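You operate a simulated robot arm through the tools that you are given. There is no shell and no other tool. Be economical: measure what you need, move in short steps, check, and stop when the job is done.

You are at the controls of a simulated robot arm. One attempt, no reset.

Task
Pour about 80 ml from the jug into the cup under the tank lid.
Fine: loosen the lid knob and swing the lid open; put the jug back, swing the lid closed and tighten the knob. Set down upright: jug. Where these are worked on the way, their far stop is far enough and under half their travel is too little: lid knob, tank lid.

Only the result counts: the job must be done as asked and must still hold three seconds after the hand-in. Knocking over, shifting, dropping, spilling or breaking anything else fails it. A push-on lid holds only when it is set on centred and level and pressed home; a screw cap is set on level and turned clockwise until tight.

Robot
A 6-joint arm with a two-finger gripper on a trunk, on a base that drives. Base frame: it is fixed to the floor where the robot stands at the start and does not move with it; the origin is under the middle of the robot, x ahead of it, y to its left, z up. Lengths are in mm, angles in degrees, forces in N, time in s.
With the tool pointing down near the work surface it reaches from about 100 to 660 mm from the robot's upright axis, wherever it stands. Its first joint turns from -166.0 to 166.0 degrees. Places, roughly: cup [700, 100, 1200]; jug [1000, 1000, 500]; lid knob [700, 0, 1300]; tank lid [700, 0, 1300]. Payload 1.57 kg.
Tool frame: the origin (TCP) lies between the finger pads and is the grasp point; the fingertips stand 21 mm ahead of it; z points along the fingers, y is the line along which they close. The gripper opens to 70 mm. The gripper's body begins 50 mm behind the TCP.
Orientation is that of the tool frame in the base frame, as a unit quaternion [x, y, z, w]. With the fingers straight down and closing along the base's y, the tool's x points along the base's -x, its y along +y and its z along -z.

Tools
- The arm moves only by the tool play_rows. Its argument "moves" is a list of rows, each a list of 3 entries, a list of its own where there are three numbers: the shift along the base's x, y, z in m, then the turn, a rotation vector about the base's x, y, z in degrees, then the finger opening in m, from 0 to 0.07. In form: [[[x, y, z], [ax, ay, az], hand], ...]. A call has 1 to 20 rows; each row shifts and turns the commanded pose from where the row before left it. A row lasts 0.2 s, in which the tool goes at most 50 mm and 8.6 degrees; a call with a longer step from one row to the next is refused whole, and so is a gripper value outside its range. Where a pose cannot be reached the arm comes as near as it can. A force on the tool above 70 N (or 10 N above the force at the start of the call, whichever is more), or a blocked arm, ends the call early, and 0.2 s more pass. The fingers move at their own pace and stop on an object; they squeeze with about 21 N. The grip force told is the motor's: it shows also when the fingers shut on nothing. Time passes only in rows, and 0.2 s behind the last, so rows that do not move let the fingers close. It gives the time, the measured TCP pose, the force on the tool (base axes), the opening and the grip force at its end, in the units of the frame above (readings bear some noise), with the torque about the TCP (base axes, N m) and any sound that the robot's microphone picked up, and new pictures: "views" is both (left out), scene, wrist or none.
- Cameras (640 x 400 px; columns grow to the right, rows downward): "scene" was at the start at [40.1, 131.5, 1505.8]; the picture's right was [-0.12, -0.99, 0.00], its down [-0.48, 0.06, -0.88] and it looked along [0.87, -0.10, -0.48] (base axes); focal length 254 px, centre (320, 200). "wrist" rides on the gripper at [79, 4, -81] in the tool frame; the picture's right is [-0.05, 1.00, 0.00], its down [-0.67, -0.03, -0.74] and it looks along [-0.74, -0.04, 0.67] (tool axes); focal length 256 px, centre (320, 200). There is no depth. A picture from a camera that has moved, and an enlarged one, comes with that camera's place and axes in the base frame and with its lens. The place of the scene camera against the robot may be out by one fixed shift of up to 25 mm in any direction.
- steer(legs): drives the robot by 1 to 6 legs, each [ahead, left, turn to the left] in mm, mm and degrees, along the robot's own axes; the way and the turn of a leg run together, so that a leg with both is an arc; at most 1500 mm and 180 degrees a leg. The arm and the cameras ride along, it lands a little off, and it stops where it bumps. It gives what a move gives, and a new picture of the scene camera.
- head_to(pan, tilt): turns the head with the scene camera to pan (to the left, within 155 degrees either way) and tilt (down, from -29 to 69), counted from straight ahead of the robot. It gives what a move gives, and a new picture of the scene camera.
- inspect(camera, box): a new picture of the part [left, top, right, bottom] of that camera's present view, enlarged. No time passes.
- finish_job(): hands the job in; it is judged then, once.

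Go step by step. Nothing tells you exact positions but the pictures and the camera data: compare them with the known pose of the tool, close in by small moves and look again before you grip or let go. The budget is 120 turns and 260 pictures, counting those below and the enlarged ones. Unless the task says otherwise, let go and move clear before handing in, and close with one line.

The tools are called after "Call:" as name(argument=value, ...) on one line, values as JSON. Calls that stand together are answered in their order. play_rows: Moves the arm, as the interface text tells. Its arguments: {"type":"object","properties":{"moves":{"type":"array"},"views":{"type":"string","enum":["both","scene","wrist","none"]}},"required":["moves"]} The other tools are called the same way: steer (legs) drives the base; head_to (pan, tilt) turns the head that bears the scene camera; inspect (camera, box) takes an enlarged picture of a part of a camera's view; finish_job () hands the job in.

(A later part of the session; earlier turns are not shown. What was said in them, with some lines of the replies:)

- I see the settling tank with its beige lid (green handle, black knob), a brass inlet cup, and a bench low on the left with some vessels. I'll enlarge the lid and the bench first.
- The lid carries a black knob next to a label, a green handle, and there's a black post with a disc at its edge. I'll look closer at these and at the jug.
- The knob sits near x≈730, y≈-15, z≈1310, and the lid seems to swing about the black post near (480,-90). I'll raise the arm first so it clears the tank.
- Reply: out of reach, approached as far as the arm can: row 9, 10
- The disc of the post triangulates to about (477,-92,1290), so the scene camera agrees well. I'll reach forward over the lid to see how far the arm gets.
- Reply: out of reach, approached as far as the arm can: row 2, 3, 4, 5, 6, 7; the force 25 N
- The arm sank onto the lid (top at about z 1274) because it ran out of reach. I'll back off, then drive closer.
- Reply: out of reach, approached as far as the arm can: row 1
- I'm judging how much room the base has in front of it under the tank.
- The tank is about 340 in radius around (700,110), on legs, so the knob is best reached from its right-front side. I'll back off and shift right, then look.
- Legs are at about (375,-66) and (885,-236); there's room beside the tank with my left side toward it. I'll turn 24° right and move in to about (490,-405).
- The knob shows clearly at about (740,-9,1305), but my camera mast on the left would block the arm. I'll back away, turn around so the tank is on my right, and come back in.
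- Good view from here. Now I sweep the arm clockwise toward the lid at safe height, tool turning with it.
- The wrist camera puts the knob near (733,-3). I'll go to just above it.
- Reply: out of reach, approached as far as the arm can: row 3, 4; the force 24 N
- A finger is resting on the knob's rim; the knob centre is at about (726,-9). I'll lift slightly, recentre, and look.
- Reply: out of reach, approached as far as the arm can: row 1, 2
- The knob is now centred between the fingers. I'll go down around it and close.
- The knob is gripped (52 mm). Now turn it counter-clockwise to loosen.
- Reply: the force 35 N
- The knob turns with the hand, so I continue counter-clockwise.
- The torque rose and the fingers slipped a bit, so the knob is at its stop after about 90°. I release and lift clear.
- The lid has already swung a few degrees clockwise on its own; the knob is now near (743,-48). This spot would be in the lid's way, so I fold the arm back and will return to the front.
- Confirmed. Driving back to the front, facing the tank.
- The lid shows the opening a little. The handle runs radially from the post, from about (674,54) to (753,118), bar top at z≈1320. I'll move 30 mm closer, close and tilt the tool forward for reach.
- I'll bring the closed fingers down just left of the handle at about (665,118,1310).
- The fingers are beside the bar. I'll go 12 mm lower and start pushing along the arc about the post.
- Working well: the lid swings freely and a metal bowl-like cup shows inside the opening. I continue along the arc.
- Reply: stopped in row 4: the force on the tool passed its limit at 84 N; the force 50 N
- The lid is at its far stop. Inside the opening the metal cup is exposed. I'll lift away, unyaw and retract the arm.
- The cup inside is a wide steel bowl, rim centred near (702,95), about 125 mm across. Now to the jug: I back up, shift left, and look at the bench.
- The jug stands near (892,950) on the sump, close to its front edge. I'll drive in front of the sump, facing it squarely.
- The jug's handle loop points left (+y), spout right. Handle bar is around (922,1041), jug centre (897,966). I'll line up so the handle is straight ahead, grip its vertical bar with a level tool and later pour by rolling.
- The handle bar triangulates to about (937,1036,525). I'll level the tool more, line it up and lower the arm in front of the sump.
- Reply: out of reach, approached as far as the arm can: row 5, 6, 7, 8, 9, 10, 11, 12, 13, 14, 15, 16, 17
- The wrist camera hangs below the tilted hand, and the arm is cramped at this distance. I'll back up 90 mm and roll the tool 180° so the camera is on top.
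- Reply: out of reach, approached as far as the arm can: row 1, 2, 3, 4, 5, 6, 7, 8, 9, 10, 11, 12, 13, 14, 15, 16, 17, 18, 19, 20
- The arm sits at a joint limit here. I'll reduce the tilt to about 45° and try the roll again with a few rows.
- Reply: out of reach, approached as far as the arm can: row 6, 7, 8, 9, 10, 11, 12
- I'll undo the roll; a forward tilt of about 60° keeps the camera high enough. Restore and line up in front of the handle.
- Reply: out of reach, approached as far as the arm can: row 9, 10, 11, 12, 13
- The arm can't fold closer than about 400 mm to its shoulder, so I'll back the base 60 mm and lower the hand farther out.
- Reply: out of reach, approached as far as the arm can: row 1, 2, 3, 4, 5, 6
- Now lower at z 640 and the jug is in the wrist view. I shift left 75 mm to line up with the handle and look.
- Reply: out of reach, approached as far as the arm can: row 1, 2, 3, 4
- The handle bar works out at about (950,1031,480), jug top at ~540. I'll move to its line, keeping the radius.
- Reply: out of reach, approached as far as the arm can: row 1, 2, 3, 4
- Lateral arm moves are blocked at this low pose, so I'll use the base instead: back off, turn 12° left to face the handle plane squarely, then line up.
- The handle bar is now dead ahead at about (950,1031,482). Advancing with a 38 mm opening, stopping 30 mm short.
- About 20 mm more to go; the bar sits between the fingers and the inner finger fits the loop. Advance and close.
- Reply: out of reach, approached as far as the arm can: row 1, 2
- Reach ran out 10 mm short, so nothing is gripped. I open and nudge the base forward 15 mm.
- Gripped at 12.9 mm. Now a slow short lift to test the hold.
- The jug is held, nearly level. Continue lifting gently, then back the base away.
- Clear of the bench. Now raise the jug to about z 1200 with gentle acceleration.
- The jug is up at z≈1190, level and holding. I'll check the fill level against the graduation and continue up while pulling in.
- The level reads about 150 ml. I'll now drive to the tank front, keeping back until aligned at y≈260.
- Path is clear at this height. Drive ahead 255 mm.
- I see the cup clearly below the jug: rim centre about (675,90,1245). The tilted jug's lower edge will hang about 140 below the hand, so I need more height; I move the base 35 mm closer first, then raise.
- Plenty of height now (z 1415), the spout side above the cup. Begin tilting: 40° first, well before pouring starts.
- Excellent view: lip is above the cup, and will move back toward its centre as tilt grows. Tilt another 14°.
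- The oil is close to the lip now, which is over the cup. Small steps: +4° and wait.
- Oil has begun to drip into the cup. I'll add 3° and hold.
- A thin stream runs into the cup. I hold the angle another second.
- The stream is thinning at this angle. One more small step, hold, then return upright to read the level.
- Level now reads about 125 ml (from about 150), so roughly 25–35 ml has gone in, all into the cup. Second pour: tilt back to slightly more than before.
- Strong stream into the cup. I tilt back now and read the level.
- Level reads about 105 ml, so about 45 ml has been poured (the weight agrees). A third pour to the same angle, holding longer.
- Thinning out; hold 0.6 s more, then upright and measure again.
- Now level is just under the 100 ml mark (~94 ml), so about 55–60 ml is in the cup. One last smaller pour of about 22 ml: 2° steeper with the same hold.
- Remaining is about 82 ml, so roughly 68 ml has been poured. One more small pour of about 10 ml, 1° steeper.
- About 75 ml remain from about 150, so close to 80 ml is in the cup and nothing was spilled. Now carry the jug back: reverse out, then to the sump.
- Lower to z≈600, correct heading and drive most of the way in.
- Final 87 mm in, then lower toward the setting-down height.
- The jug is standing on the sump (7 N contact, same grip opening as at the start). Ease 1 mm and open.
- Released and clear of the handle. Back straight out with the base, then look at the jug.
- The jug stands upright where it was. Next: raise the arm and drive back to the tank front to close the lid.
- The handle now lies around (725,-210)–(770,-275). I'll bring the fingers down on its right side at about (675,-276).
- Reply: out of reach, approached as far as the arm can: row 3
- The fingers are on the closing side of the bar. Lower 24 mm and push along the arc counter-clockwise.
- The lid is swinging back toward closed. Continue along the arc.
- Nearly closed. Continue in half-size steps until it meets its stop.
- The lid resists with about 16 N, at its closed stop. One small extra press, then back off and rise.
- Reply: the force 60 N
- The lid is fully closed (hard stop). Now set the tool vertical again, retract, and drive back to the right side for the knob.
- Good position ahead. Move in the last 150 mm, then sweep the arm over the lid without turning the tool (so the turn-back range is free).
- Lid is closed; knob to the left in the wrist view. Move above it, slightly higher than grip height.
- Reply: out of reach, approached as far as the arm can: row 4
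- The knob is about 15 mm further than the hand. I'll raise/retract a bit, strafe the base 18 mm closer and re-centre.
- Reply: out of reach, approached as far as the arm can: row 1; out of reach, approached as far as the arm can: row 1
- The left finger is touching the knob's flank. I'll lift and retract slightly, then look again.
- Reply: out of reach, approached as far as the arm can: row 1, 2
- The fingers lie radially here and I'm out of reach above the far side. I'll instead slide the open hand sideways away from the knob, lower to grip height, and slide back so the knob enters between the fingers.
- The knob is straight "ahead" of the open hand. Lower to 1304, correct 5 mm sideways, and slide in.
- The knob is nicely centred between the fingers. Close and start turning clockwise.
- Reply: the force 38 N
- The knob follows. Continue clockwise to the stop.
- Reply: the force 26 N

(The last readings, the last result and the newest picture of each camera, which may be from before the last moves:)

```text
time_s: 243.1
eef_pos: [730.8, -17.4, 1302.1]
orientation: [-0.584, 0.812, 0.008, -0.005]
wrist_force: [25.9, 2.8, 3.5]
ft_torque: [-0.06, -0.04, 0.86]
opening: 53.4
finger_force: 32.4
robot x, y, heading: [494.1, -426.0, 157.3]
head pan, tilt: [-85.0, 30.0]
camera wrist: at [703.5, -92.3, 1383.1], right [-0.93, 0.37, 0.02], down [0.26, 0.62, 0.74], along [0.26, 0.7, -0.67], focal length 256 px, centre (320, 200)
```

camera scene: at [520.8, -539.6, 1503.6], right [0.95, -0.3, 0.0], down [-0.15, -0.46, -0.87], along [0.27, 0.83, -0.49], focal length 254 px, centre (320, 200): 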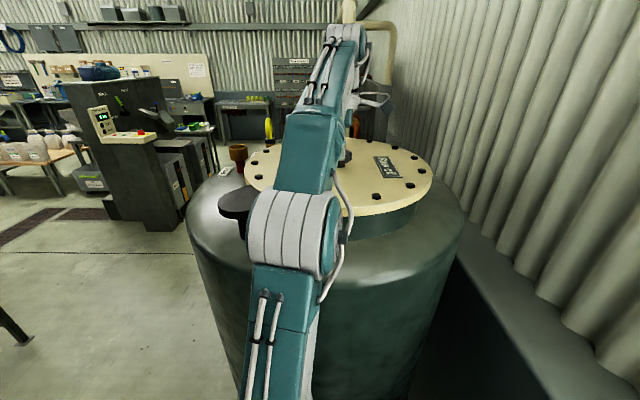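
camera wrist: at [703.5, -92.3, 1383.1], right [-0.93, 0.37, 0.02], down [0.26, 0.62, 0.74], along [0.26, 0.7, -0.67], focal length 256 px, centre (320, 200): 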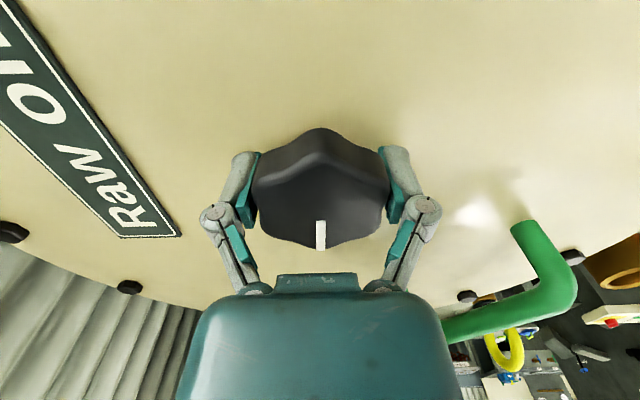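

Torque has risen to 0.86 N·m, near the tight stop. Press a little further to be sure.

Call:
play_rows(moves=[[[0, 0, 0], [0, 0, -5], 0.04], [[0, 0, 0], [0, 0, -5], 0.04], [[0, 0, 0], [0, 0, -4], 0.04], [[0, 0, 0], [0, 0, 0], 0.04]], views="wrist")

```text
time_s: 244.1
eef_pos: [722.7, -14.3, 1304.0]
orientation: [-0.482, 0.876, 0.009, -0.004]
wrist_force: [-34.0, 7.9, -0.9]
ft_torque: [-0.72, 0.53, 0.31]
opening: 52.3
finger_force: 31.4
robot x, y, heading: [495.4, -426.7, 157.4]
head pan, tilt: [-85.0, 30.0]
camera wrist: at [678.8, -81.8, 1384.1], right [-0.82, 0.58, 0.02], down [0.4, 0.54, 0.74], along [0.42, 0.62, -0.67], focal length 256 px, centre (320, 200)
```

wrist: 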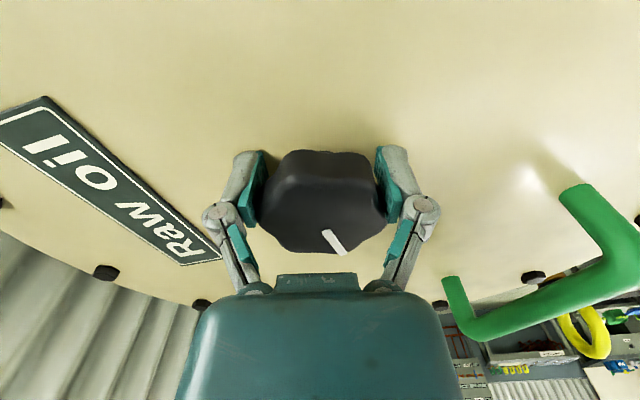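

The fingers slipped past the knob, so it's at its stop. I'll open, lift to the same pose as before loosening, and compare the marker with the first picture.

Call:
play_rows(moves=[[[0, 0, 0], [0, 0, 0], 0.07], [[0, 0, 0], [0, 0, 3], 0.07], [[0.002, 0.001, 0.008], [0, 0, 0], 0.07], [[0, 0, 0.008], [0, 0, 0], 0.07], [[0, 0, 0.006], [0, 0, 0], 0.07], [[0, 0, 0], [0, 0, 0], 0.07]], views="wrist")

```text
time_s: 245.5
eef_pos: [731.8, -14.2, 1325.1]
orientation: [-0.503, 0.864, 0.008, -0.003]
wrist_force: [0.0, 0.4, 0.8]
ft_torque: [-0.02, 0.01, 0.01]
opening: 69.8
finger_force: 0.0
robot x, y, heading: [498.3, -428.8, 157.3]
head pan, tilt: [-85.0, 30.0]
camera wrist: at [689.9, -85.3, 1405.5], right [-0.84, 0.54, 0.02], down [0.37, 0.55, 0.75], along [0.39, 0.64, -0.67], focal length 256 px, centre (320, 200)
```

wrist: 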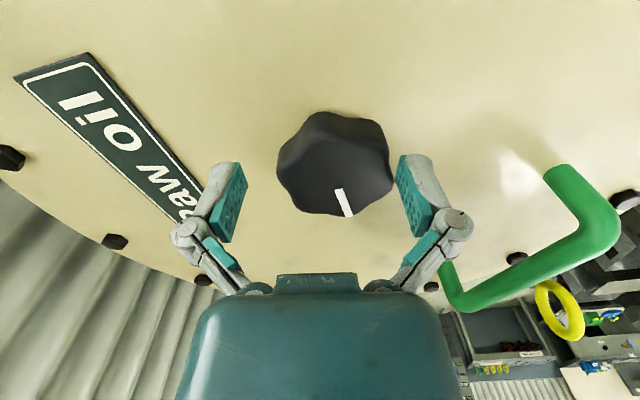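

The marker and knob match the picture from before loosening, so the knob is fully tight and the lid closed. I retract clear and take a last look.

Call:
play_rows(moves=[[[-0.012, -0.022, 0.008], [0, 0, 0], 0.07], [[-0.02, -0.035, 0.008], [0, 0, 0], 0.07], [[-0.02, -0.035, 0.008], [0, 0, 0], 0.07], [[-0.02, -0.035, 0.005], [0, 0, 0], 0.07], [[-0.03, -0.02, 0], [0, 0, 0], 0.07], [[-0.04, 0.01, 0], [0, 0, 0], 0.07], [[-0.044, 0.005, 0], [0, 0, 0], 0.07], [[-0.044, 0, 0], [0, 0, 0], 0.07], [[-0.044, -0.004, 0], [0, 0, 0], 0.07], [[-0.043, -0.01, 0], [0, 0, 0], 0.07], [[-0.041, -0.016, 0], [0, 0, 0], 0.07]], views="scene")

```text
time_s: 247.9
eef_pos: [374.5, -174.5, 1356.2]
orientation: [-0.503, 0.864, 0.009, -0.004]
wrist_force: [0.1, 0.0, 0.0]
ft_torque: [-0.02, -0.01, 0.02]
opening: 69.9
finger_force: 0.1
robot x, y, heading: [492.0, -423.2, 157.5]
head pan, tilt: [-85.0, 30.0]
camera scene: at [522.3, -531.7, 1503.4], right [0.95, -0.3, 0.0], down [-0.15, -0.47, -0.87], along [0.26, 0.83, -0.49], focal length 254 px, centre (320, 200)
```

scene: 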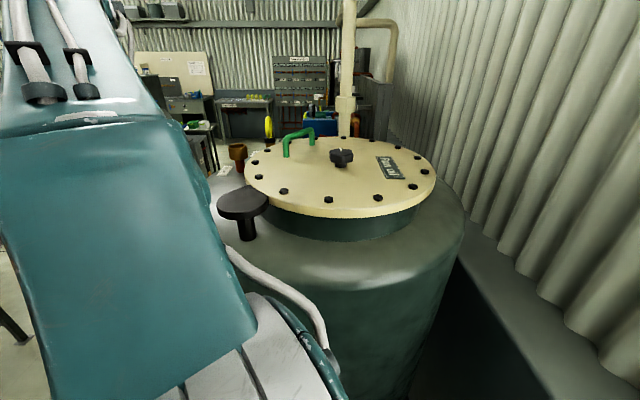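

The lid is closed, the knob is tight, the jug stands upright in its place and the arm is clear. Handing in.

Call:
finish_job()

```text
The job is handed in.
```

I poured about 75–80 ml into the cup, read from the jug's graduations and with no spill seen. The jug is back upright on the sump, the lid is closed against its stop, and the knob is tight.
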